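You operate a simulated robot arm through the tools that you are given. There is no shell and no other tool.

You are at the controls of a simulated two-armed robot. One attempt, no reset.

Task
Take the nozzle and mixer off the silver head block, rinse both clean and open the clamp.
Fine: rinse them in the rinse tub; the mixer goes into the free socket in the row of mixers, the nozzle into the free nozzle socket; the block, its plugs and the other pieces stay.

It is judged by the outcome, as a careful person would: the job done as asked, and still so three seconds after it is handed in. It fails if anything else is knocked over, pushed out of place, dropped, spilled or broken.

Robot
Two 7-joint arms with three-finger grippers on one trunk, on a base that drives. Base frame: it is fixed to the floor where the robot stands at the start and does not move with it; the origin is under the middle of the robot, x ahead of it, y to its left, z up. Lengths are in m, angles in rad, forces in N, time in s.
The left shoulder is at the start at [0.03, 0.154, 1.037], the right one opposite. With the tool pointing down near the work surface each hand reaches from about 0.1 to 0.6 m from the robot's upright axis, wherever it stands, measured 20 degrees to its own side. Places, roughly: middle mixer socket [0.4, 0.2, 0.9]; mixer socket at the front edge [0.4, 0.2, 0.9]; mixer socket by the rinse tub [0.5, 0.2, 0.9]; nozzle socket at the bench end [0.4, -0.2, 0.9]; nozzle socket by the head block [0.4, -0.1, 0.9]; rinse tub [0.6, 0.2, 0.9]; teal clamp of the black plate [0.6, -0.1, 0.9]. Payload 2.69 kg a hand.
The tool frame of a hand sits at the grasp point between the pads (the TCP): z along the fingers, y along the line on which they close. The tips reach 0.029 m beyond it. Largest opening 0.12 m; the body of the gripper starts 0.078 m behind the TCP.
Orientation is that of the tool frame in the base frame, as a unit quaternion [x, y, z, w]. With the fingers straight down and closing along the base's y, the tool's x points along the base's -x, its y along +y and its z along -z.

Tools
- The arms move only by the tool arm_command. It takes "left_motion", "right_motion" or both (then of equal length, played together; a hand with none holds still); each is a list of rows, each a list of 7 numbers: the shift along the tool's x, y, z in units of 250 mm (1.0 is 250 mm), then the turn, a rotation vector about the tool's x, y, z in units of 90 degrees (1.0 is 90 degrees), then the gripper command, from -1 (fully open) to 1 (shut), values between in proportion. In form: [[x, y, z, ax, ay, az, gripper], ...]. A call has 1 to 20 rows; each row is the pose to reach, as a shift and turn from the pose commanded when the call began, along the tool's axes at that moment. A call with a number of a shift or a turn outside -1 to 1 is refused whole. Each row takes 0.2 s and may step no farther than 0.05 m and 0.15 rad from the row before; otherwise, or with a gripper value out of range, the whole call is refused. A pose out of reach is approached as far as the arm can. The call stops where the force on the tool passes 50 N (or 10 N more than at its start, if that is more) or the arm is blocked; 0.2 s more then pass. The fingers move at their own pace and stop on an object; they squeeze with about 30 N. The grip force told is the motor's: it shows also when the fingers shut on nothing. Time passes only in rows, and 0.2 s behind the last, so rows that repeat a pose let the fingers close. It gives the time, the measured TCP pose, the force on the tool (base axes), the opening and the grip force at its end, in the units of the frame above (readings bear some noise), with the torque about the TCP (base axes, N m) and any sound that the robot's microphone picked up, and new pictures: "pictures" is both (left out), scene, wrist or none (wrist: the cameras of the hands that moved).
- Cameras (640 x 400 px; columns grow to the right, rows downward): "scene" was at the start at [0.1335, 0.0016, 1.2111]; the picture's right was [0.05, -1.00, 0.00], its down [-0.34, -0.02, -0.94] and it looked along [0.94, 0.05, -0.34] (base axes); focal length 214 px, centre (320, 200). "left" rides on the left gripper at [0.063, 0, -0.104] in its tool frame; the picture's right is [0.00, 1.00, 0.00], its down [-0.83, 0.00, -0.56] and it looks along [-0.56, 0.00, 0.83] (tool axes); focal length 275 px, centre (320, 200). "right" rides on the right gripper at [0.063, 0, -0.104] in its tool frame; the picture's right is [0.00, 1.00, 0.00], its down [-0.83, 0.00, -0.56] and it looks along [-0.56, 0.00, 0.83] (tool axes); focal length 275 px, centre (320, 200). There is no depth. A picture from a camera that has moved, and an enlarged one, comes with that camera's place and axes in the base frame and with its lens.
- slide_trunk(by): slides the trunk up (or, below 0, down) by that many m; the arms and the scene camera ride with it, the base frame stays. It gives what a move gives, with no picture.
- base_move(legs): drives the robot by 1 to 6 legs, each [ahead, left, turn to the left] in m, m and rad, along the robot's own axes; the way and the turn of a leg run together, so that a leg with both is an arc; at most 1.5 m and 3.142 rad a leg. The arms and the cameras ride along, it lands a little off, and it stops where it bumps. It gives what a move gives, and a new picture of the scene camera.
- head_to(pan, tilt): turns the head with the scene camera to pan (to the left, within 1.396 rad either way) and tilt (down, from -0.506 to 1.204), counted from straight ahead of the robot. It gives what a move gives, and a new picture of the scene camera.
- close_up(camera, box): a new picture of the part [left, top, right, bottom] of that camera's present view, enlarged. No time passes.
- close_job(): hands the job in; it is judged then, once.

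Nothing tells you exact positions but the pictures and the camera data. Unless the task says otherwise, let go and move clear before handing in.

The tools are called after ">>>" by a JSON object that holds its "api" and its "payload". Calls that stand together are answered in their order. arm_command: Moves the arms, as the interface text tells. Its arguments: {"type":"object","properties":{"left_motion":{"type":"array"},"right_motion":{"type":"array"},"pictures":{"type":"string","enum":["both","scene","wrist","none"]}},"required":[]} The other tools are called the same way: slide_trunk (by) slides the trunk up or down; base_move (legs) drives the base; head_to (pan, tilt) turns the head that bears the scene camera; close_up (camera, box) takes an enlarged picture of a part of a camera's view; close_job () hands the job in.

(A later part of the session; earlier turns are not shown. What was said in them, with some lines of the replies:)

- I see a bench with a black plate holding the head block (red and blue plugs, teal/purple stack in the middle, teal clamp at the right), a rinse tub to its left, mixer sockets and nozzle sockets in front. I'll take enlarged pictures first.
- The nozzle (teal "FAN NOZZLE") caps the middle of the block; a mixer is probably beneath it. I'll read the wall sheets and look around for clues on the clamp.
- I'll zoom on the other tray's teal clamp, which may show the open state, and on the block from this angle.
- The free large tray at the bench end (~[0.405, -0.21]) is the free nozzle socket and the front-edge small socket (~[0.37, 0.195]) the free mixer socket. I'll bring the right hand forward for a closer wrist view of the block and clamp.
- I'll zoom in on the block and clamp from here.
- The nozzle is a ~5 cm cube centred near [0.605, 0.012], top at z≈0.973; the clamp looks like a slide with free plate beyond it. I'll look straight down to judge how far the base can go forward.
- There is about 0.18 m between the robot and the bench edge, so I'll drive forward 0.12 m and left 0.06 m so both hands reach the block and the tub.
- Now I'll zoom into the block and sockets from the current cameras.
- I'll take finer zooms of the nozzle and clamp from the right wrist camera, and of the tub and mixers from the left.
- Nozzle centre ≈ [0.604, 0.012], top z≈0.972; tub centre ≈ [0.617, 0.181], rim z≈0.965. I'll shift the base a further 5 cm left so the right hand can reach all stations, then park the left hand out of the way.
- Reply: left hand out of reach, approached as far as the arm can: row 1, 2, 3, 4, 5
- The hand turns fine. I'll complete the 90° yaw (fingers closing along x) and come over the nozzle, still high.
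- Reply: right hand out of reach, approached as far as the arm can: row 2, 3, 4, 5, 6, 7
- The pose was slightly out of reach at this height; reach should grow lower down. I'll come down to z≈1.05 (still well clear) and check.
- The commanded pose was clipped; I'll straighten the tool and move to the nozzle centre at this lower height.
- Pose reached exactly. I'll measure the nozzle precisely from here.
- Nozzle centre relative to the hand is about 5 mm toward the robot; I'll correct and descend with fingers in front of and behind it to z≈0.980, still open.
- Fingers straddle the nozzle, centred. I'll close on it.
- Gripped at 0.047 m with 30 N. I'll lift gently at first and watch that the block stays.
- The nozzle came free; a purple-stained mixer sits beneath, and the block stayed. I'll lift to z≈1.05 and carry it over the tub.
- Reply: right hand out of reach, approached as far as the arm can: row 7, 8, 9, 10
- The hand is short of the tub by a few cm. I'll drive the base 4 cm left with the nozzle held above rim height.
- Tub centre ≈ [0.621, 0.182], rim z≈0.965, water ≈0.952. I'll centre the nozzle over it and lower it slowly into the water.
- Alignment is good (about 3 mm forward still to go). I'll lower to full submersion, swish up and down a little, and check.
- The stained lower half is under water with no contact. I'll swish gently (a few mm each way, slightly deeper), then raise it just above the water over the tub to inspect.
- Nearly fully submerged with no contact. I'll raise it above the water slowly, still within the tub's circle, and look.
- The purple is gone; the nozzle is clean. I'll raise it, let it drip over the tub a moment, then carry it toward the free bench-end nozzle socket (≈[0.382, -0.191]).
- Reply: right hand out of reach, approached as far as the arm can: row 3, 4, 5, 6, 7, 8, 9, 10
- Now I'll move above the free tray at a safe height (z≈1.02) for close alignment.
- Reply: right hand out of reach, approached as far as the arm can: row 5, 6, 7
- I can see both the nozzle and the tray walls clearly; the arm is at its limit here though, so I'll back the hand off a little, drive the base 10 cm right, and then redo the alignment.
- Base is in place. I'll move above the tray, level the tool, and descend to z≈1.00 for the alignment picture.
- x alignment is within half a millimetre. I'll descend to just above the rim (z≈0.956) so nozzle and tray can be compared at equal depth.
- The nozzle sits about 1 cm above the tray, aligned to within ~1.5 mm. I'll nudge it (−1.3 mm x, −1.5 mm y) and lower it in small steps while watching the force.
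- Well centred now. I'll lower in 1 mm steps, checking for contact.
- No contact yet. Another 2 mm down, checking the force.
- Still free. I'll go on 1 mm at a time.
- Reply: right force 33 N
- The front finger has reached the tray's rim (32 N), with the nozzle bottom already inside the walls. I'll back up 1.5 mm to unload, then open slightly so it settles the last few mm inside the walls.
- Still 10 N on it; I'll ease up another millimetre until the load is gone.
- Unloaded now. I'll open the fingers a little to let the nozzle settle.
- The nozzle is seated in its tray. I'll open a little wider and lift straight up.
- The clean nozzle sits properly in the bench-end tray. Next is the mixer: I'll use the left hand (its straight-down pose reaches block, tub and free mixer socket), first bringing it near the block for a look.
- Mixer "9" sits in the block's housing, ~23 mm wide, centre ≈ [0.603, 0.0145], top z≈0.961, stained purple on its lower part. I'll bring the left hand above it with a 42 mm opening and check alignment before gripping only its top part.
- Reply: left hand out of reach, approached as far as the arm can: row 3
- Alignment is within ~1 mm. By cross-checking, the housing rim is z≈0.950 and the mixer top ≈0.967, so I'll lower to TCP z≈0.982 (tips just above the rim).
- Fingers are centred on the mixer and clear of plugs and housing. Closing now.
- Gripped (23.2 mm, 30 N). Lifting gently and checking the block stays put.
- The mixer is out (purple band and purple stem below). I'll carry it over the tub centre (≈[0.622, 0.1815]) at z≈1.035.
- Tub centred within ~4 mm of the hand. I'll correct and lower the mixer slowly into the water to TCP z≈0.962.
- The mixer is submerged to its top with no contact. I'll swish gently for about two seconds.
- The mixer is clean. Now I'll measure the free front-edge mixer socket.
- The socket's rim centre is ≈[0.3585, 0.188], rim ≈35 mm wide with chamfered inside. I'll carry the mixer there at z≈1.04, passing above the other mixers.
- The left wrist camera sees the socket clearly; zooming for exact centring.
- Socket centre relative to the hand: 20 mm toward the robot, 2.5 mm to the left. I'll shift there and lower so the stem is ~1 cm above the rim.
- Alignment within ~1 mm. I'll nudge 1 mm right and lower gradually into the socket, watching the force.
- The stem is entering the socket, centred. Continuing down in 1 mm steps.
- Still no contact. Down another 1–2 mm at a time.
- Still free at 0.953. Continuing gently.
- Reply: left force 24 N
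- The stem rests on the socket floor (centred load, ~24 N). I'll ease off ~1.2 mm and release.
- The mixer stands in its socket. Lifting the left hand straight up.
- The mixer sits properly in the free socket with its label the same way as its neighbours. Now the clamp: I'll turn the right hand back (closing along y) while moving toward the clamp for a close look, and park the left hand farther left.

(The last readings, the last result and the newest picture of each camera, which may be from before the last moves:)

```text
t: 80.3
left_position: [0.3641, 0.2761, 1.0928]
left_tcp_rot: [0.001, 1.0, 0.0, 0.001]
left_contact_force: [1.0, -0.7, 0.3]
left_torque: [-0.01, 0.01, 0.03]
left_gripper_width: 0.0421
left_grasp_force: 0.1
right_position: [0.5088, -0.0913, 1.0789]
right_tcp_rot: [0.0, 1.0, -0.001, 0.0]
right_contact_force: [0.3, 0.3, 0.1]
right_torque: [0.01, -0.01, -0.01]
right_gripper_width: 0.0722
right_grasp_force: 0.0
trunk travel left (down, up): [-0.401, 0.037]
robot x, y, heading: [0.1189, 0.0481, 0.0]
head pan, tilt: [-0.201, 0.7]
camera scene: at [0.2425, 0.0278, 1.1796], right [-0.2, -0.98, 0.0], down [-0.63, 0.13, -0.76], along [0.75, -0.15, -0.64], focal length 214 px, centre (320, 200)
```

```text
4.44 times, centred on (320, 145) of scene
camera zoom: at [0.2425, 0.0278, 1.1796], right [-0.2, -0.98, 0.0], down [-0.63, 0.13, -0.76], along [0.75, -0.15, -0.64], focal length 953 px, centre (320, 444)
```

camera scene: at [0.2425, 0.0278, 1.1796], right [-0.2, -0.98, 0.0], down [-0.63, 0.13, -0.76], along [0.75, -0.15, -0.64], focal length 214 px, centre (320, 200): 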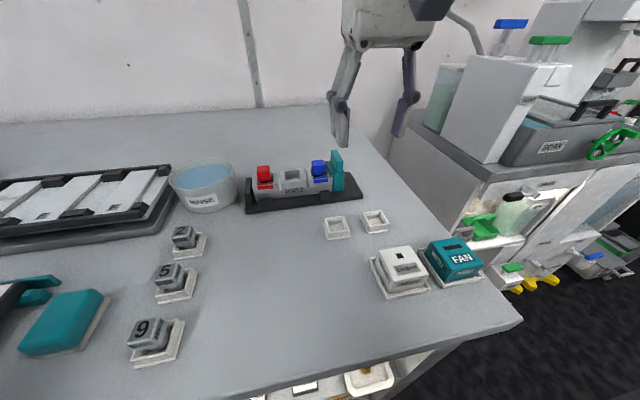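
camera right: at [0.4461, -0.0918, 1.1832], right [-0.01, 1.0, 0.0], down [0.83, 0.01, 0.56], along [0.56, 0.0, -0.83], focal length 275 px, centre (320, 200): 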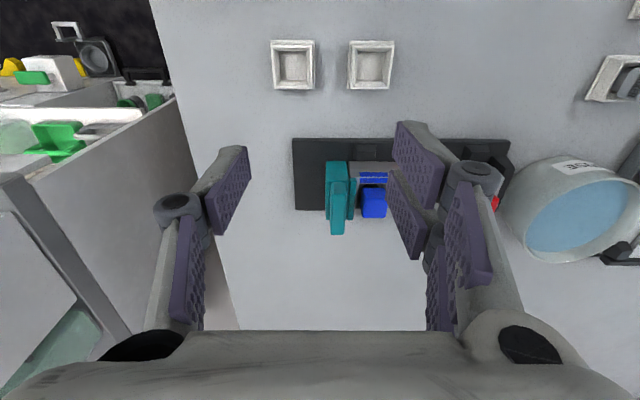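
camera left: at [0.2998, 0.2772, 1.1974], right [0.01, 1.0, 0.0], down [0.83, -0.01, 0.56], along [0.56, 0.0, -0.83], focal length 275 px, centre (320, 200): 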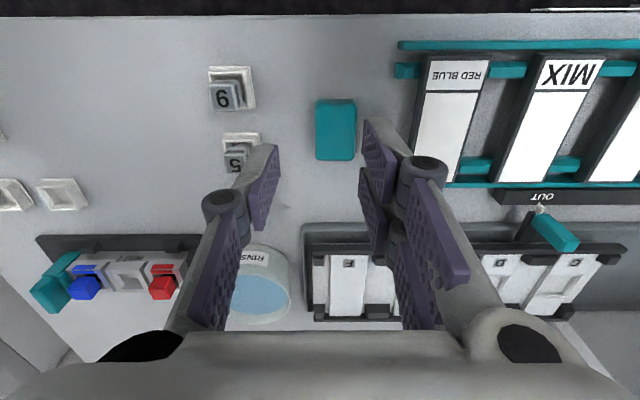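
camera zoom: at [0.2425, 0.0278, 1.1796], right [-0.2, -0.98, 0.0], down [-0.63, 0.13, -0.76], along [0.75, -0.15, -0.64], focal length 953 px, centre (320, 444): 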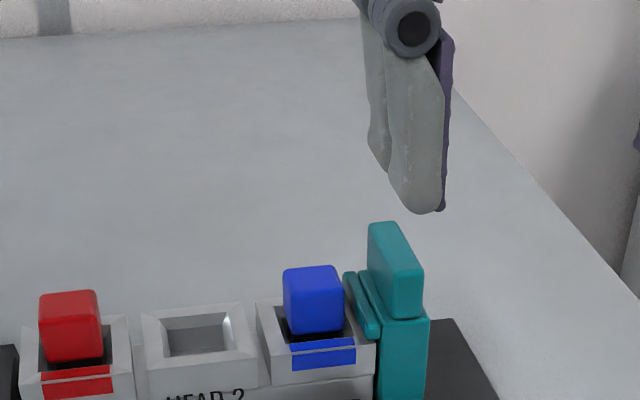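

The clamp has a body, a jaw slab against the block, and an upright fin-shaped handle. I'll bring the right wrist camera closer, fingers wide, to make out how it opens.

>>> {"api": "arm_command", "payload": {"right_motion": [[-0.05, 0.02, 0.03, 0, 0, 0, -1], [-0.1, 0.04, 0.06, 0, 0, 0, -1], [-0.14, 0.05, 0.1, 0, 0, 0, -1], [-0.14, 0.05, 0.12, 0, 0, 0, -1], [-0.14, 0.05, 0.12, 0, 0, 0, -1]]}}

>>> {"api": "close_up", "payload": {"camera": "right", "box": [260, 80, 380, 230]}}

>>> {"api": "close_up", "payload": {"camera": "scene", "box": [300, 140, 370, 215]}}

>>> {"api": "close_up", "payload": {"camera": "left", "box": [20, 220, 200, 330]}}

```text
t: 81.5
left_position: [0.3643, 0.277, 1.0933]
left_tcp_rot: [0.001, 1.0, 0.001, 0.001]
left_contact_force: [-0.4, 0.7, -0.2]
left_torque: [0.0, -0.02, 0.03]
left_gripper_width: 0.0418
left_grasp_force: 0.1
right_position: [0.544, -0.0785, 1.0487]
right_tcp_rot: [0.0, 1.0, -0.001, 0.002]
right_contact_force: [0.9, -0.3, 0.3]
right_torque: [-0.01, -0.02, 0.02]
right_gripper_width: 0.1204
right_grasp_force: 0.1
trunk travel left (down, up): [-0.401, 0.037]
robot x, y, heading: [0.1173, 0.0472, -0.004]
head pan, tilt: [-0.201, 0.7]
camera scene: at [0.2426, 0.0277, 1.1796], right [-0.2, -0.98, 0.0], down [-0.63, 0.13, -0.76], along [0.75, -0.15, -0.64], focal length 214 px, centre (320, 200)
camera right: at [0.4814, -0.0788, 1.1531], right [0.0, 1.0, 0.0], down [0.83, 0.0, 0.56], along [0.56, 0.0, -0.83], focal length 275 px, centre (320, 200)
```

scene: 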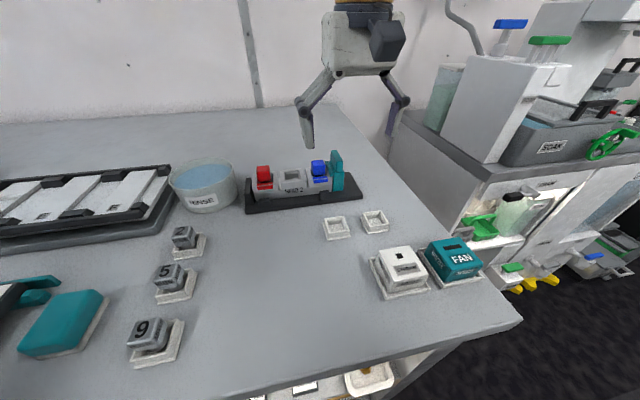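
right: 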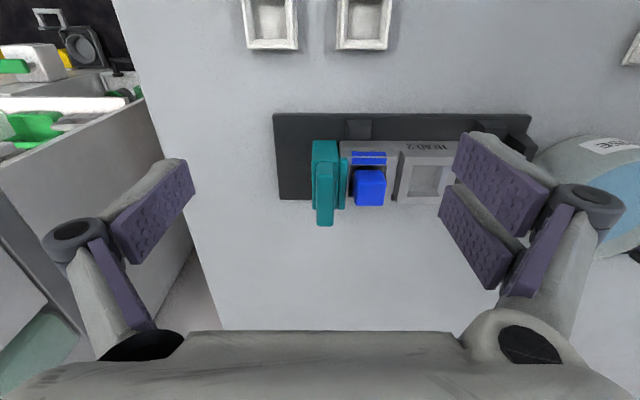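

```text
2.67 times, centred on (320, 155) of right
camera zoom: at [0.4814, -0.0788, 1.1531], right [0.0, 1.0, 0.0], down [0.83, 0.0, 0.56], along [0.56, 0.0, -0.83], focal length 734 px, centre (320, 320)
```

zoom: 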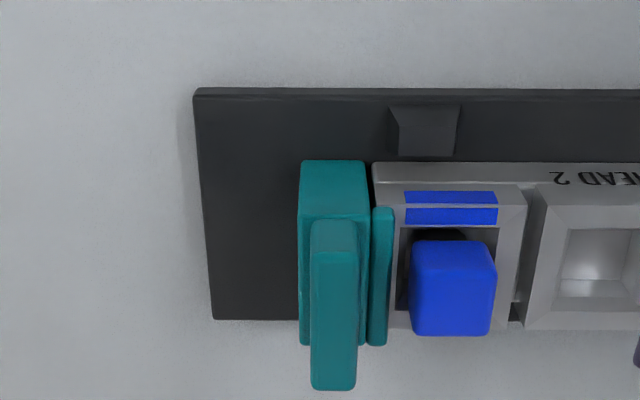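

```text
5.33 times, centred on (335, 178) of scene
camera zoom: at [0.2426, 0.0277, 1.1796], right [-0.2, -0.98, 0.0], down [-0.63, 0.13, -0.76], along [0.75, -0.15, -0.64], focal length 1144 px, centre (240, 320)
```

zoom: 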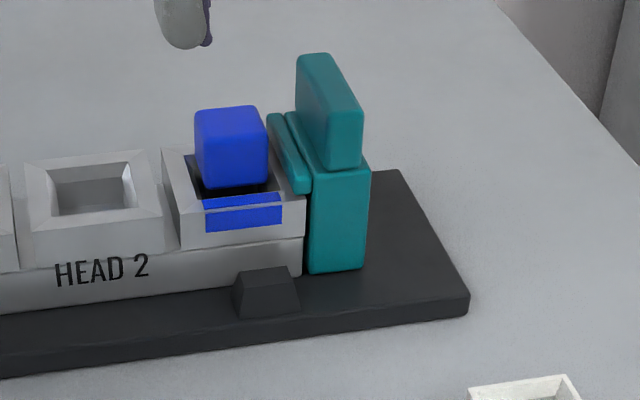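

```text
3.56 times, centred on (110, 275) of left
camera zoom: at [0.2999, 0.2773, 1.1974], right [0.01, 1.0, 0.0], down [0.83, 0.0, 0.56], along [0.56, 0.0, -0.83], focal length 979 px, centre (1067, -67)
```

zoom: 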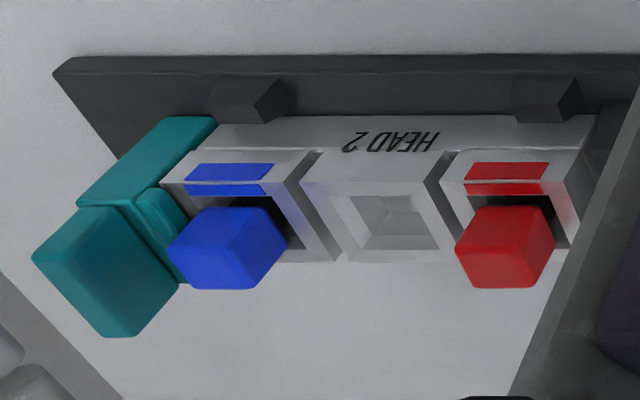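

The clamp is a sliding block: its lip overhangs the head block's end, a fin on top is for gripping, and about 3 cm of free plate lies outward (−y). I'll position the right hand over the fin (≈[0.5995, -0.0755], z 0.958–0.980) with a narrow 26 mm opening.

>>> {"api": "arm_command", "payload": {"right_motion": [[-0.08, 0.006, 0.0, 0, 0, 0, 0.55], [-0.16, 0.012, 0.02, 0, 0, 0, 0.55], [-0.222, 0.012, 0.06, 0, 0, 0, 0.55], [-0.222, 0.012, 0.075, 0, 0, 0, 0.55], [-0.222, 0.012, 0.075, 0, 0, 0, 0.55]]}}

>>> {"api": "close_up", "payload": {"camera": "right", "box": [240, 60, 400, 220]}}

>>> {"api": "close_up", "payload": {"camera": "scene", "box": [290, 120, 380, 215]}}

```text
t: 82.7
left_position: [0.3632, 0.2764, 1.093]
left_tcp_rot: [0.001, 1.0, 0.0, 0.001]
left_contact_force: [-0.6, -0.2, -0.1]
left_torque: [-0.02, 0.0, -0.03]
left_gripper_width: 0.0421
left_grasp_force: 0.0
right_position: [0.5993, -0.0757, 1.03]
right_tcp_rot: [0.001, 1.0, -0.001, 0.001]
right_contact_force: [0.3, 0.2, 0.4]
right_torque: [0.01, -0.01, -0.02]
right_gripper_width: 0.0268
right_grasp_force: 0.0
trunk travel left (down, up): [-0.401, 0.037]
robot x, y, heading: [0.115, 0.0475, 0.001]
head pan, tilt: [-0.201, 0.7]
camera scene: at [0.2426, 0.0277, 1.1796], right [-0.2, -0.98, 0.0], down [-0.63, 0.13, -0.76], along [0.75, -0.15, -0.64], focal length 214 px, centre (320, 200)
camera right: at [0.5363, -0.0754, 1.1346], right [0.0, 1.0, 0.0], down [0.83, 0.0, 0.56], along [0.56, 0.0, -0.83], focal length 275 px, centre (320, 200)
```

scene: 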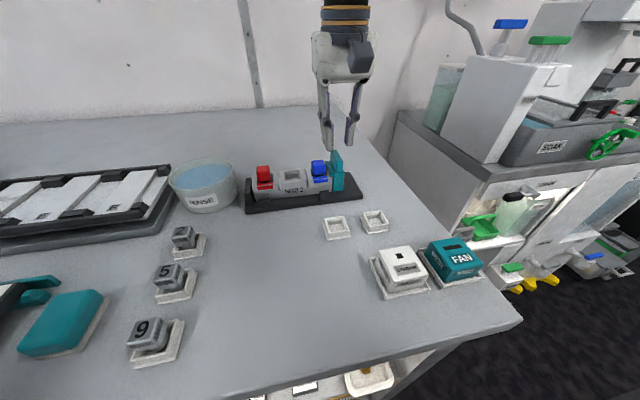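
right: 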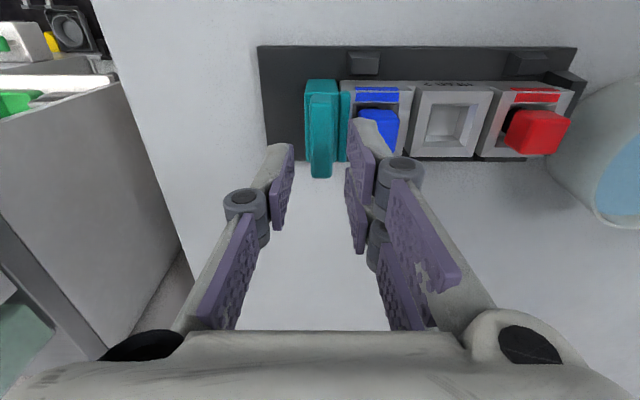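

```text
2.50 times, centred on (320, 140) of right
camera zoom: at [0.5363, -0.0754, 1.1346], right [0.0, 1.0, 0.0], down [0.83, 0.0, 0.56], along [0.56, 0.0, -0.83], focal length 688 px, centre (320, 350)
```

zoom: 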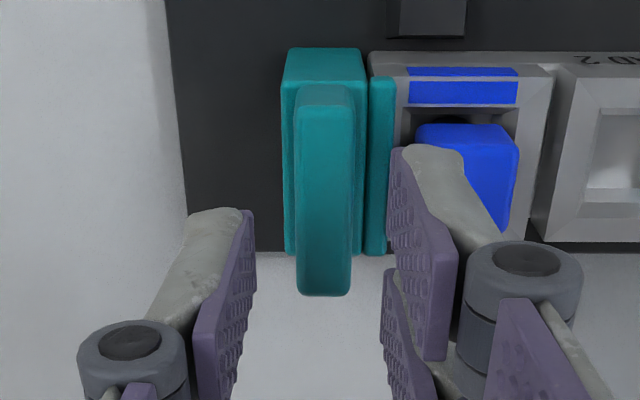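

```text
4.21 times, centred on (335, 168) of scene
camera zoom: at [0.2426, 0.0277, 1.1796], right [-0.2, -0.98, 0.0], down [-0.63, 0.13, -0.76], along [0.75, -0.15, -0.64], focal length 903 px, centre (257, 337)
```

zoom: 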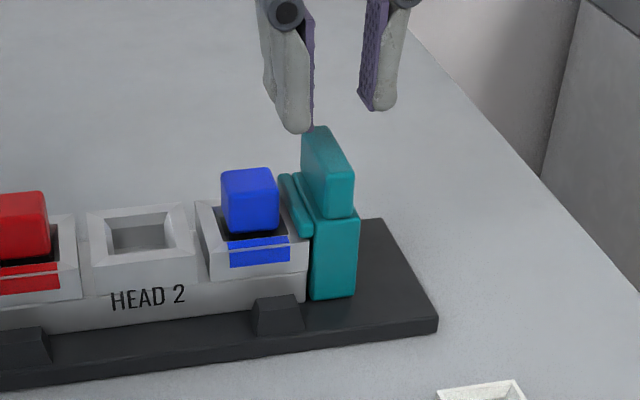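

Fin is centred within ~1 mm of the fingers. I'll narrow the opening slightly, shift 1 mm outward for clearance to the blue plug, and descend to TCP z≈0.996.

>>> {"api": "arm_command", "payload": {"right_motion": [[0, -0.004, 0.03, 0, 0, 0, 0.62], [0, -0.004, 0.07, 0, 0, 0, 0.62], [0, -0.004, 0.105, 0, 0, 0, 0.62], [0, -0.004, 0.136, 0, 0, 0, 0.62], [0, -0.004, 0.136, 0, 0, 0, 0.62]]}}

>>> {"api": "close_up", "payload": {"camera": "right", "box": [240, 60, 400, 220]}}

>>> {"api": "close_up", "payload": {"camera": "scene", "box": [290, 120, 380, 215]}}

```text
t: 83.9
left_position: [0.3633, 0.2766, 1.0933]
left_tcp_rot: [0.001, 1.0, 0.0, 0.002]
left_contact_force: [0.4, 0.4, 0.6]
left_torque: [0.02, -0.02, 0.02]
left_gripper_width: 0.0416
left_grasp_force: 0.0
right_position: [0.6006, -0.0768, 0.9971]
right_tcp_rot: [0.0, 1.0, 0.0, 0.001]
right_contact_force: [-0.3, -0.1, 0.0]
right_torque: [0.0, -0.02, 0.02]
right_gripper_width: 0.0226
right_grasp_force: 0.0
trunk travel left (down, up): [-0.401, 0.037]
robot x, y, heading: [0.1223, 0.0471, 0.003]
head pan, tilt: [-0.201, 0.7]
camera scene: at [0.2425, 0.0277, 1.1796], right [-0.2, -0.98, 0.0], down [-0.63, 0.13, -0.76], along [0.75, -0.15, -0.64], focal length 214 px, centre (320, 200)
camera right: at [0.5359, -0.0768, 1.1018], right [0.0, 1.0, 0.0], down [0.83, 0.0, 0.56], along [0.56, 0.0, -0.83], focal length 275 px, centre (320, 200)
```

scene: 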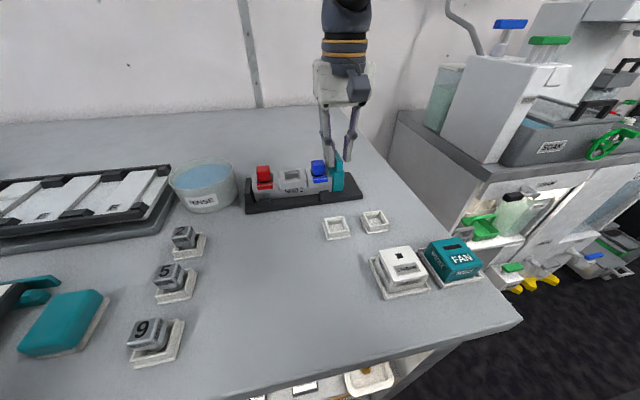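
right: 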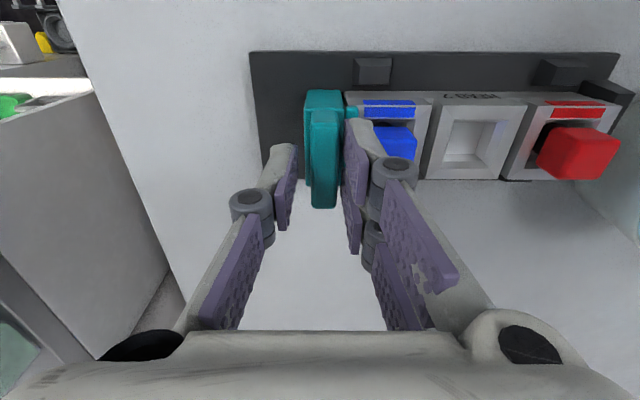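

```text
2.50 times, centred on (320, 140) of right
camera zoom: at [0.5359, -0.0768, 1.1018], right [0.0, 1.0, 0.0], down [0.83, 0.0, 0.56], along [0.56, 0.0, -0.83], focal length 688 px, centre (320, 350)
```

zoom: 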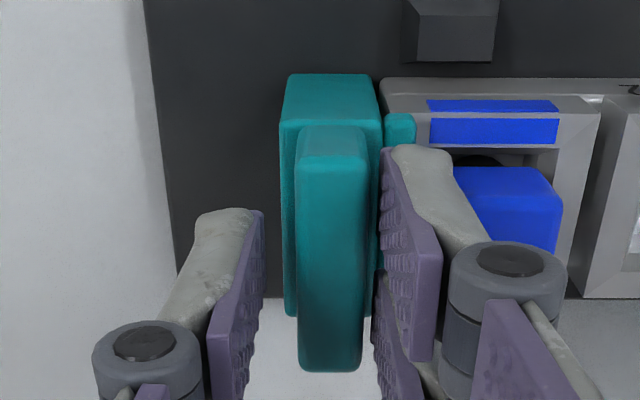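

```text
4.21 times, centred on (335, 168) of scene
camera zoom: at [0.2425, 0.0277, 1.1796], right [-0.2, -0.98, 0.0], down [-0.63, 0.13, -0.76], along [0.75, -0.15, -0.64], focal length 903 px, centre (257, 337)
```

zoom: 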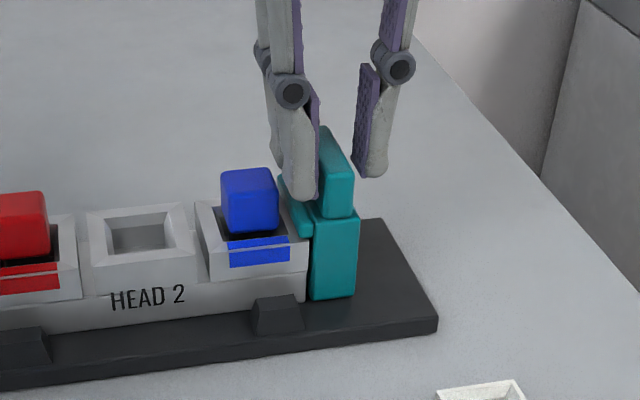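

Fingers straddle the fin, clear of the blue plug. Closing on the fin.

>>> {"api": "arm_command", "payload": {"right_motion": [[0, 0.006, 0, 0, 0, 0, 0.62], [0, 0.006, 0, 0, 0, 0, 1], [0, 0.006, 0, 0, 0, 0, 1], [0, 0.006, 0, 0, 0, 0, 1]], "pictures": "wrist"}}

>>> {"api": "close_up", "payload": {"camera": "scene", "box": [230, 120, 380, 225]}}

```text
t: 84.9
left_position: [0.363, 0.2767, 1.095]
left_tcp_rot: [0.001, 1.0, 0.0, 0.0]
left_contact_force: [0.2, -0.7, 0.3]
left_torque: [0.01, -0.01, -0.01]
left_gripper_width: 0.042
left_grasp_force: 0.1
right_position: [0.5996, -0.0751, 0.9971]
right_tcp_rot: [0.0, 1.0, -0.001, 0.001]
right_contact_force: [-1.0, 2.8, -0.9]
right_torque: [0.12, -0.06, 0.02]
right_gripper_width: 0.0138
right_grasp_force: 40.7
trunk travel left (down, up): [-0.401, 0.037]
robot x, y, heading: [0.1191, 0.0462, 0.001]
head pan, tilt: [-0.201, 0.7]
camera right: at [0.536, -0.0756, 1.1021], right [0.0, 1.0, 0.0], down [0.83, 0.0, 0.56], along [0.56, 0.0, -0.83], focal length 275 px, centre (320, 200)
```

right: 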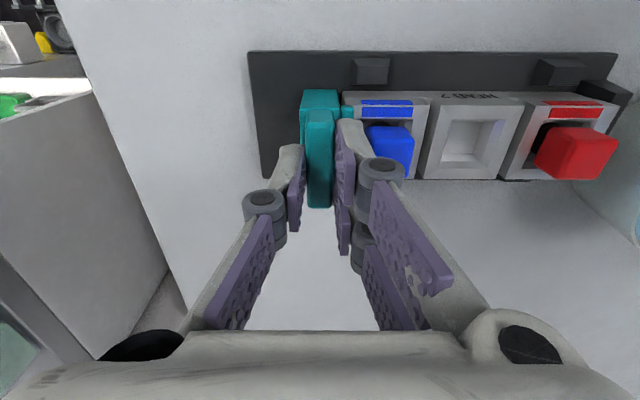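

```text
3.81 times, centred on (305, 172) of scene
camera zoom: at [0.2425, 0.0279, 1.1796], right [-0.2, -0.98, 0.0], down [-0.63, 0.13, -0.77], along [0.75, -0.15, -0.64], focal length 817 px, centre (377, 305)
```

zoom: 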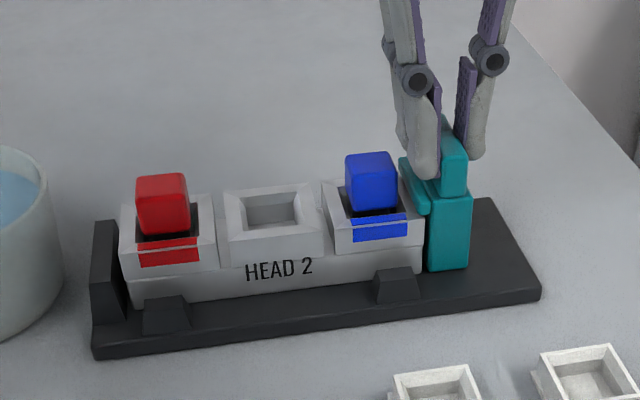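

Gripped (13.8 mm). I'll pull outward (−y) 4 mm gently and see how the clamp responds.

>>> {"api": "arm_command", "payload": {"right_motion": [[0, -0.004, 0, 0, 0, 0, 1], [0, -0.008, 0, 0, 0, 0, 1], [0, -0.012, 0, 0, 0, 0, 1], [0, -0.016, 0, 0, 0, 0, 1], [0, -0.016, 0, 0, 0, 0, 1]], "pictures": "wrist"}}

>>> {"api": "close_up", "payload": {"camera": "scene", "box": [230, 120, 380, 225]}}

```text
t: 86.1
left_position: [0.3647, 0.2771, 1.0928]
left_tcp_rot: [0.001, 1.0, 0.0, 0.0]
left_contact_force: [0.3, 0.5, -0.3]
left_torque: [0.02, -0.01, -0.05]
left_gripper_width: 0.0419
left_grasp_force: 0.1
right_position: [0.5993, -0.0797, 0.9975]
right_tcp_rot: [0.001, 1.0, -0.001, 0.001]
right_contact_force: [0.8, -0.6, 2.4]
right_torque: [0.05, 1.03, 0.06]
right_gripper_width: 0.0137
right_grasp_force: 40.1
trunk travel left (down, up): [-0.401, 0.037]
robot x, y, heading: [0.1168, 0.0435, -0.005]
head pan, tilt: [-0.201, 0.7]
camera right: at [0.536, -0.08, 1.102], right [0.0, 1.0, 0.0], down [0.83, 0.0, 0.56], along [0.56, 0.0, -0.83], focal length 275 px, centre (320, 200)
```

right: 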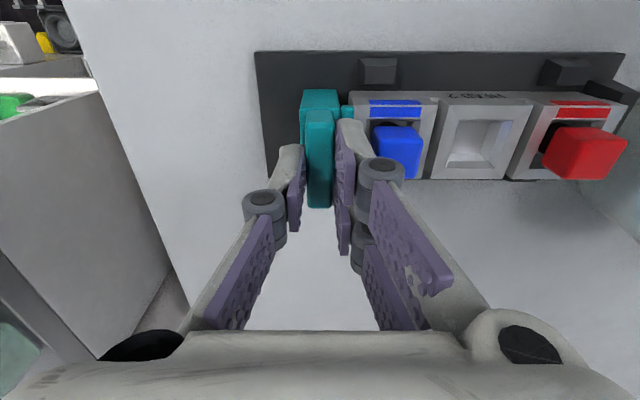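

```text
3.81 times, centred on (305, 172) of scene
camera zoom: at [0.2425, 0.0277, 1.1797], right [-0.2, -0.98, 0.0], down [-0.63, 0.13, -0.76], along [0.75, -0.15, -0.64], focal length 817 px, centre (377, 305)
```

zoom: 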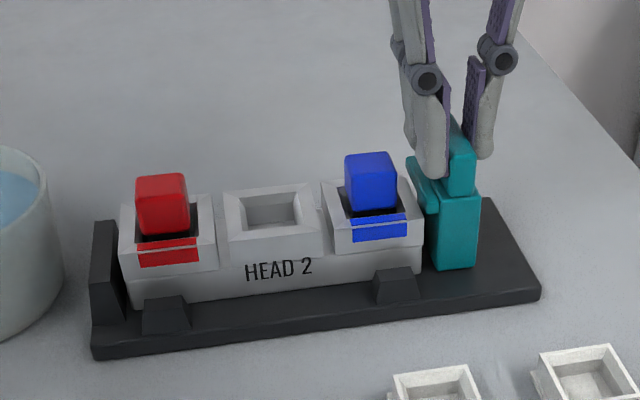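

It slides outward freely; block and plate stay put. Continuing in small steps.

>>> {"api": "arm_command", "payload": {"right_motion": [[0, -0.008, 0, 0, 0, 0, 1], [0, -0.016, 0, 0, 0, 0, 1], [0, -0.024, 0, 0, 0, 0, 1], [0, -0.032, 0, 0, 0, 0, 1], [0, -0.032, 0, 0, 0, 0, 1]], "pictures": "none"}}

>>> {"api": "close_up", "payload": {"camera": "scene", "box": [230, 120, 380, 225]}}

```text
t: 87.3
left_position: [0.3627, 0.2764, 1.0926]
left_tcp_rot: [0.001, 1.0, 0.0, 0.0]
left_contact_force: [-0.3, 0.2, 0.0]
left_torque: [-0.03, -0.01, 0.0]
left_gripper_width: 0.0417
left_grasp_force: 0.1
right_position: [0.5994, -0.0854, 0.9975]
right_tcp_rot: [0.001, 1.0, -0.001, 0.003]
right_contact_force: [0.1, -0.3, 13.5]
right_torque: [0.03, 0.87, 0.02]
right_gripper_width: 0.0138
right_grasp_force: 40.0
trunk travel left (down, up): [-0.401, 0.037]
robot x, y, heading: [0.1187, 0.0473, -0.0]
head pan, tilt: [-0.201, 0.7]
```

```text
3.81 times, centred on (305, 172) of scene
camera zoom: at [0.2418, 0.0278, 1.1798], right [-0.2, -0.98, 0.0], down [-0.63, 0.13, -0.77], along [0.75, -0.15, -0.64], focal length 817 px, centre (377, 305)
```

zoom: 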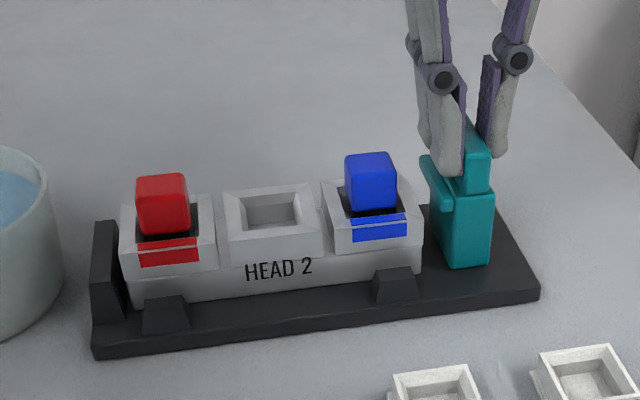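

It has moved about 1 cm. There is some vertical load, so I'll look closely at whether it is sliding or tilting.

>>> {"api": "close_up", "payload": {"camera": "scene", "box": [310, 140, 370, 205]}}

>>> {"api": "close_up", "payload": {"camera": "right", "box": [230, 40, 410, 220]}}

>>> {"api": "close_up", "payload": {"camera": "left", "box": [10, 220, 200, 330]}}

```text
6.15 times, centred on (340, 172) of scene
camera zoom: at [0.2418, 0.0278, 1.1798], right [-0.2, -0.98, 0.0], down [-0.63, 0.13, -0.77], along [0.75, -0.15, -0.64], focal length 1320 px, centre (197, 369)
```

zoom: 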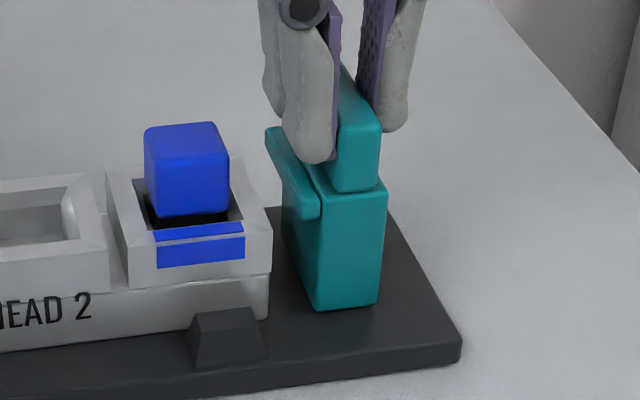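

```text
2.22 times, centred on (320, 130) of right
camera zoom: at [0.5356, -0.0876, 1.1018], right [0.0, 1.0, 0.0], down [0.83, 0.0, 0.56], along [0.56, 0.0, -0.83], focal length 612 px, centre (320, 356)
```

zoom: 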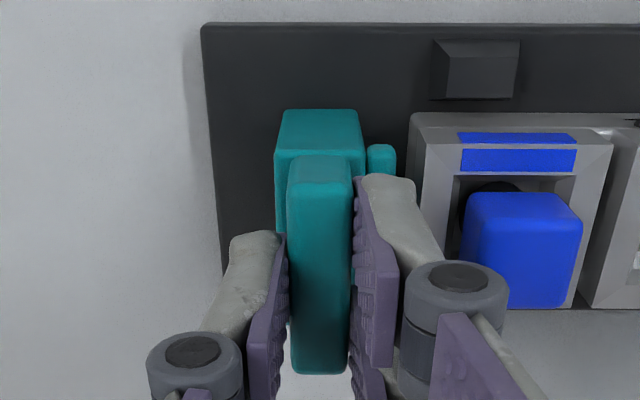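

```text
3.37 times, centred on (105, 275) of left
camera zoom: at [0.2991, 0.2774, 1.1977], right [0.01, 1.0, 0.0], down [0.83, 0.0, 0.56], along [0.56, 0.0, -0.83], focal length 927 px, centre (1044, -53)
```

zoom: 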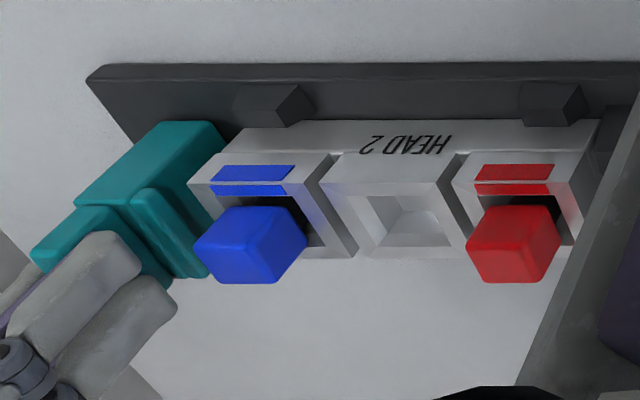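

The clamp is sliding upright and its lip is already clear of the block. I'll relieve the slight downward push and continue outward, watching for the end stop.

>>> {"api": "arm_command", "payload": {"right_motion": [[0, -0.008, -0.002, 0, 0, 0, 1], [0, -0.016, -0.003, 0, 0, 0, 1], [0, -0.02, -0.003, 0, 0, 0, 1], [0, -0.02, -0.003, 0, 0, 0, 1]], "pictures": "none"}}

>>> {"api": "close_up", "payload": {"camera": "scene", "box": [310, 140, 370, 205]}}

```text
t: 88.3
left_position: [0.3638, 0.2777, 1.0934]
left_tcp_rot: [0.001, 1.0, 0.0, 0.0]
left_contact_force: [0.5, -0.2, 0.5]
left_torque: [0.02, 0.02, 0.01]
left_gripper_width: 0.0422
left_grasp_force: 0.0
right_position: [0.5991, -0.0908, 0.9969]
right_tcp_rot: [0.0, 1.0, -0.001, 0.001]
right_contact_force: [0.2, 10.1, -1.6]
right_torque: [0.38, -1.15, 0.01]
right_gripper_width: 0.0134
right_grasp_force: 40.4
trunk travel left (down, up): [-0.401, 0.037]
robot x, y, heading: [0.1179, 0.0473, -0.004]
head pan, tilt: [-0.201, 0.7]
```

```text
6.15 times, centred on (340, 172) of scene
camera zoom: at [0.2426, 0.0289, 1.1795], right [-0.2, -0.98, 0.0], down [-0.63, 0.13, -0.77], along [0.75, -0.15, -0.64], focal length 1320 px, centre (197, 369)
```

zoom: 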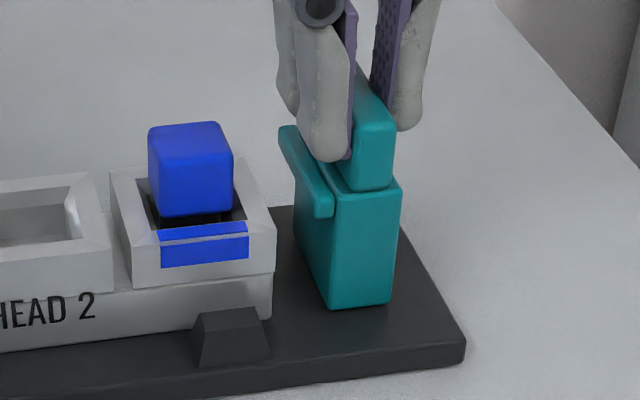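

Resistance (10 N) begins at ~16 mm of travel. I'll pull 1.5 mm further to see whether that is the end stop.

>>> {"api": "arm_command", "payload": {"right_motion": [[0, -0.003, 0, 0, 0, 0, 1], [0, -0.006, 0, 0, 0, 0, 1], [0, -0.006, 0, 0, 0, 0, 1]], "pictures": "none"}}

>>> {"api": "close_up", "payload": {"camera": "scene", "box": [310, 140, 370, 205]}}

```text
t: 89.1
left_position: [0.364, 0.2791, 1.0924]
left_tcp_rot: [0.002, 1.0, -0.001, 0.0]
left_contact_force: [0.4, 0.4, -0.2]
left_torque: [-0.01, 0.0, 0.05]
left_gripper_width: 0.0422
left_grasp_force: 0.0
right_position: [0.5997, -0.0914, 0.9978]
right_tcp_rot: [0.0, 1.0, -0.001, 0.0]
right_contact_force: [-0.9, 20.5, -2.4]
right_torque: [0.59, -0.26, 0.03]
right_gripper_width: 0.0137
right_grasp_force: 40.2
trunk travel left (down, up): [-0.401, 0.037]
robot x, y, heading: [0.1185, 0.0476, -0.004]
head pan, tilt: [-0.201, 0.7]
```

```text
6.15 times, centred on (340, 172) of scene
camera zoom: at [0.2425, 0.0302, 1.1796], right [-0.2, -0.98, 0.0], down [-0.63, 0.13, -0.77], along [0.75, -0.16, -0.64], focal length 1320 px, centre (197, 369)
```

zoom: 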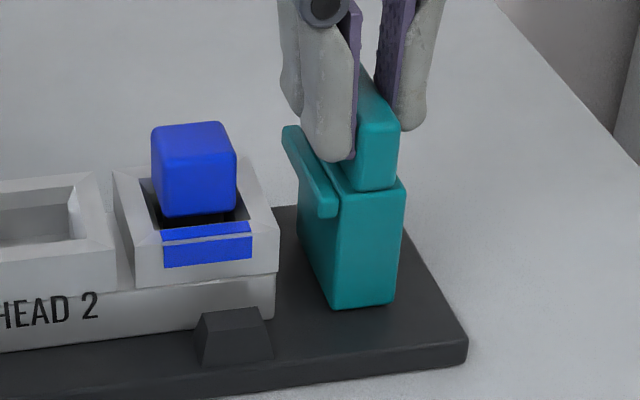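

The force climbs to 20 N without movement: the clamp is at its end stop, fully open. I'll ease the pull, open the fingers a little, and check that it stays.

>>> {"api": "arm_command", "payload": {"right_motion": [[0, 0.005, 0, 0, 0, 0, 1], [0, 0.006, 0, 0, 0, 0, 1]], "pictures": "none"}}

>>> {"api": "arm_command", "payload": {"right_motion": [[0, 0, 0, 0, 0, 0, 0.75], [0, 0, 0, 0, 0, 0, 0.6], [0, 0, 0, 0, 0, 0, 0.6]], "pictures": "wrist"}}

>>> {"api": "close_up", "payload": {"camera": "scene", "box": [310, 140, 370, 205]}}

```text
t: 89.7
left_position: [0.3639, 0.2792, 1.0924]
left_tcp_rot: [0.001, 1.0, -0.001, 0.001]
left_contact_force: [0.0, -0.2, -0.7]
left_torque: [0.0, -0.03, 0.04]
left_gripper_width: 0.042
left_grasp_force: 0.0
right_position: [0.5988, -0.0916, 0.9974]
right_tcp_rot: [-0.001, 1.0, -0.002, 0.0]
right_contact_force: [-2.8, 19.0, -2.4]
right_torque: [0.52, 0.53, 0.06]
right_gripper_width: 0.0136
right_grasp_force: 40.1
trunk travel left (down, up): [-0.401, 0.037]
robot x, y, heading: [0.1185, 0.049, -0.005]
head pan, tilt: [-0.201, 0.7]
```

```text
t: 90.5
left_position: [0.364, 0.2756, 1.0937]
left_tcp_rot: [0.001, 1.0, 0.0, 0.0]
left_contact_force: [-0.3, 0.2, -0.6]
left_torque: [0.02, -0.02, 0.01]
left_gripper_width: 0.0419
left_grasp_force: 0.0
right_position: [0.5998, -0.0929, 0.9963]
right_tcp_rot: [0.0, 1.0, -0.001, 0.001]
right_contact_force: [-0.6, 0.1, -0.6]
right_torque: [-0.01, 0.03, -0.03]
right_gripper_width: 0.024
right_grasp_force: 0.1
trunk travel left (down, up): [-0.401, 0.037]
robot x, y, heading: [0.1194, 0.0493, -0.007]
head pan, tilt: [-0.201, 0.7]
camera right: at [0.5366, -0.0934, 1.1019], right [0.0, 1.0, 0.0], down [0.83, 0.0, 0.56], along [0.56, 0.0, -0.83], focal length 275 px, centre (320, 200)
```

right: 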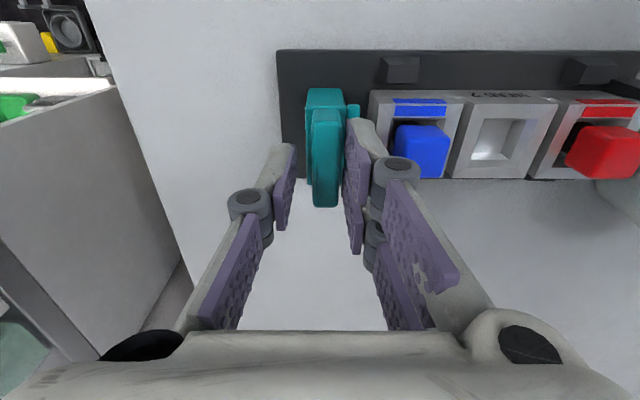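

```text
6.15 times, centred on (340, 172) of scene
camera zoom: at [0.2425, 0.0276, 1.1796], right [-0.2, -0.98, 0.0], down [-0.63, 0.13, -0.76], along [0.75, -0.15, -0.64], focal length 1320 px, centre (197, 369)
```

zoom: 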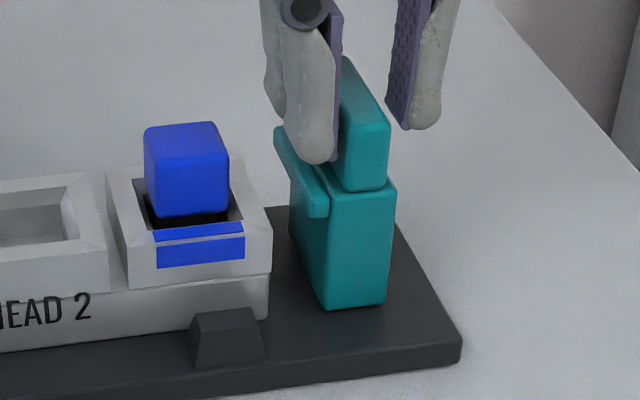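

The clamp stays open at its end stop (≈16 mm travel) with the block, plugs and plate unmoved. I'll lift the right hand clear.

>>> {"api": "arm_command", "payload": {"right_motion": [[0, 0, -0.03, 0, 0, 0, 0.6], [0, 0, -0.08, 0, 0, 0, 0.6], [0, 0, -0.16, 0, 0, 0, 0.6], [0, 0, -0.26, 0, 0, 0, 0.6], [0.12, 0, -0.32, 0, 0, 0, 0.6], [0.26, 0, -0.32, 0, 0, 0, 0.6], [0.42, 0, -0.32, 0, 0, 0, 0.6]]}}

>>> {"api": "close_up", "payload": {"camera": "scene", "box": [230, 130, 380, 225]}}

>>> {"api": "close_up", "payload": {"camera": "right", "box": [240, 80, 480, 260]}}

```text
t: 92.1
left_position: [0.364, 0.2765, 1.0935]
left_tcp_rot: [0.002, 1.0, 0.0, 0.001]
left_contact_force: [-0.9, 0.3, 0.6]
left_torque: [0.05, -0.02, 0.0]
left_gripper_width: 0.0419
left_grasp_force: 0.2
right_position: [0.4923, -0.0907, 1.0793]
right_tcp_rot: [0.001, 1.0, -0.002, 0.002]
right_contact_force: [0.0, 0.0, -0.1]
right_torque: [0.0, -0.04, 0.01]
right_gripper_width: 0.0244
right_grasp_force: 0.1
trunk travel left (down, up): [-0.401, 0.037]
robot x, y, heading: [0.1168, 0.0499, -0.006]
head pan, tilt: [-0.201, 0.7]
camera scene: at [0.2418, 0.0274, 1.1797], right [-0.2, -0.98, 0.0], down [-0.63, 0.13, -0.77], along [0.75, -0.15, -0.64], focal length 214 px, centre (320, 200)
camera right: at [0.4291, -0.0924, 1.1838], right [0.0, 1.0, 0.0], down [0.83, 0.0, 0.56], along [0.56, 0.0, -0.83], focal length 275 px, centre (320, 200)
```

scene: 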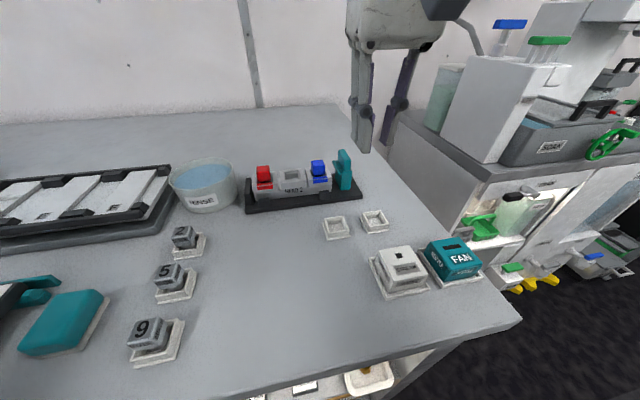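
right: 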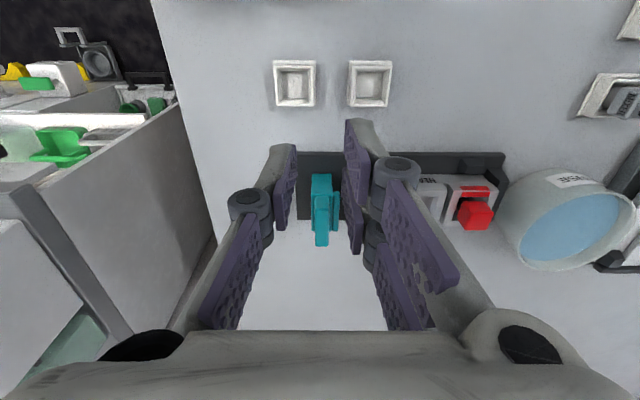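

```text
4.21 times, centred on (305, 178) of scene
camera zoom: at [0.2418, 0.0274, 1.1797], right [-0.2, -0.98, 0.0], down [-0.63, 0.13, -0.77], along [0.75, -0.15, -0.64], focal length 903 px, centre (383, 295)
```

zoom: 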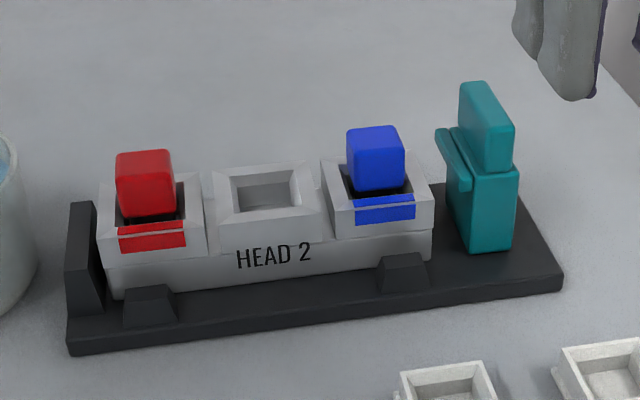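

```text
2.22 times, centred on (360, 170) of right
camera zoom: at [0.4291, -0.0924, 1.1838], right [0.0, 1.0, 0.0], down [0.83, 0.0, 0.56], along [0.56, 0.0, -0.83], focal length 612 px, centre (231, 267)
```

zoom: 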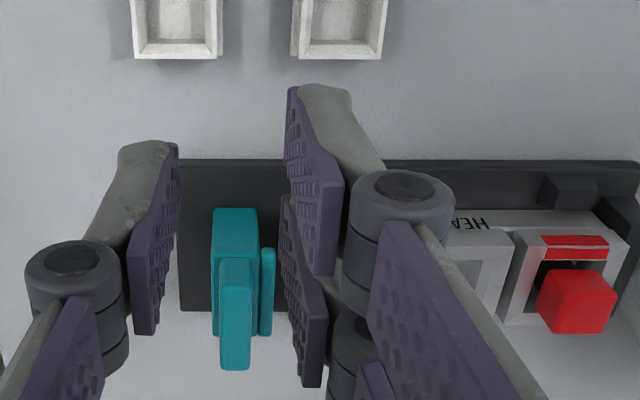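

The clamp stands open with a clear gap, the block and plugs in place. Final check of the whole bench before handing in.

>>> {"api": "close_up", "payload": {"camera": "scene", "box": [100, 210, 230, 370]}}

>>> {"api": "close_up", "payload": {"camera": "scene", "box": [310, 200, 500, 320]}}

>>> {"api": "close_up", "payload": {"camera": "scene", "box": [150, 140, 300, 230]}}

```text
2.50 times, centred on (165, 290) of scene
camera zoom: at [0.2418, 0.0274, 1.1797], right [-0.2, -0.98, 0.0], down [-0.63, 0.13, -0.77], along [0.75, -0.15, -0.64], focal length 536 px, centre (708, -25)
```

zoom: 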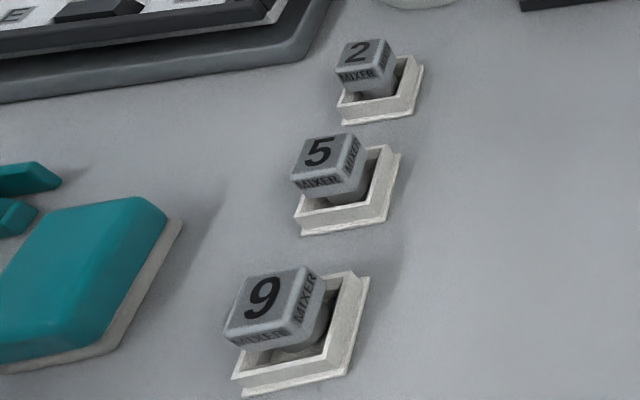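

```text
3.33 times, centred on (405, 260) of scene
camera zoom: at [0.2418, 0.0274, 1.1797], right [-0.2, -0.98, 0.0], down [-0.63, 0.13, -0.77], along [0.75, -0.15, -0.64], focal length 715 px, centre (37, 0)
```

zoom: 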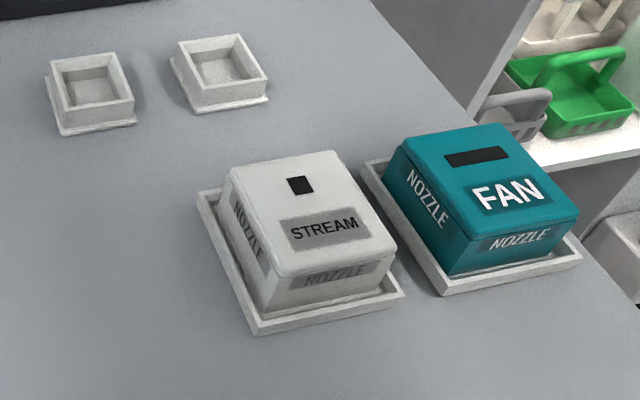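

```text
4.27 times, centred on (225, 185) of scene
camera zoom: at [0.2418, 0.0274, 1.1797], right [-0.2, -0.98, 0.0], down [-0.63, 0.13, -0.77], along [0.75, -0.15, -0.64], focal length 915 px, centre (725, 264)
```

zoom: 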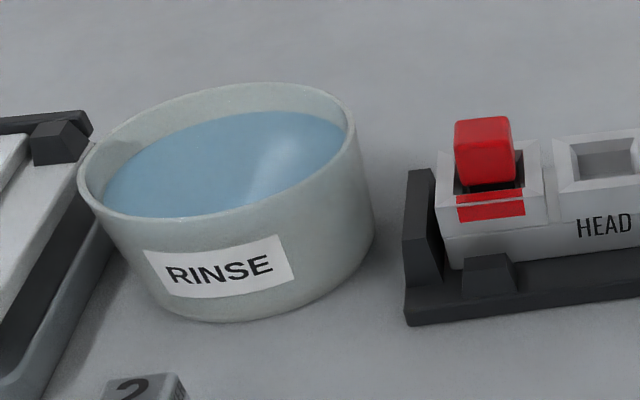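

Both parts are clean and seated in their free sockets. The clamp is open, the block, plugs, tub and other pieces are undisturbed, and both hands are empty and clear. Handing in.

>>> {"api": "close_job", "payload": {}}

```text
The job is handed in.
```

The job is done and handed in. I don't have the judging result.

- **Nozzle:** I took the FAN nozzle off the head block and rinsed it in the tub until the purple was gone. It now sits in the free nozzle socket at the bench end. I released it about 3 mm above the tray floor, because a finger met the tray rim first; it settled flat inside the walls.
- **Mixer:** I took mixer 9 out of the block and rinsed it in the tub until it was clean. It stands in the free socket at the front edge, with its label facing the same way as mixers 2 and 5.
- **Clamp:** It turned out to be a slide, so I pulled it outward about 16 mm to its end stop. Its lip is clear of the block, and it stayed put when I let go.

In the last pictures the block, its plugs, the tub and the other pieces looked unmoved. Both hands were empty and clear when I handed in.
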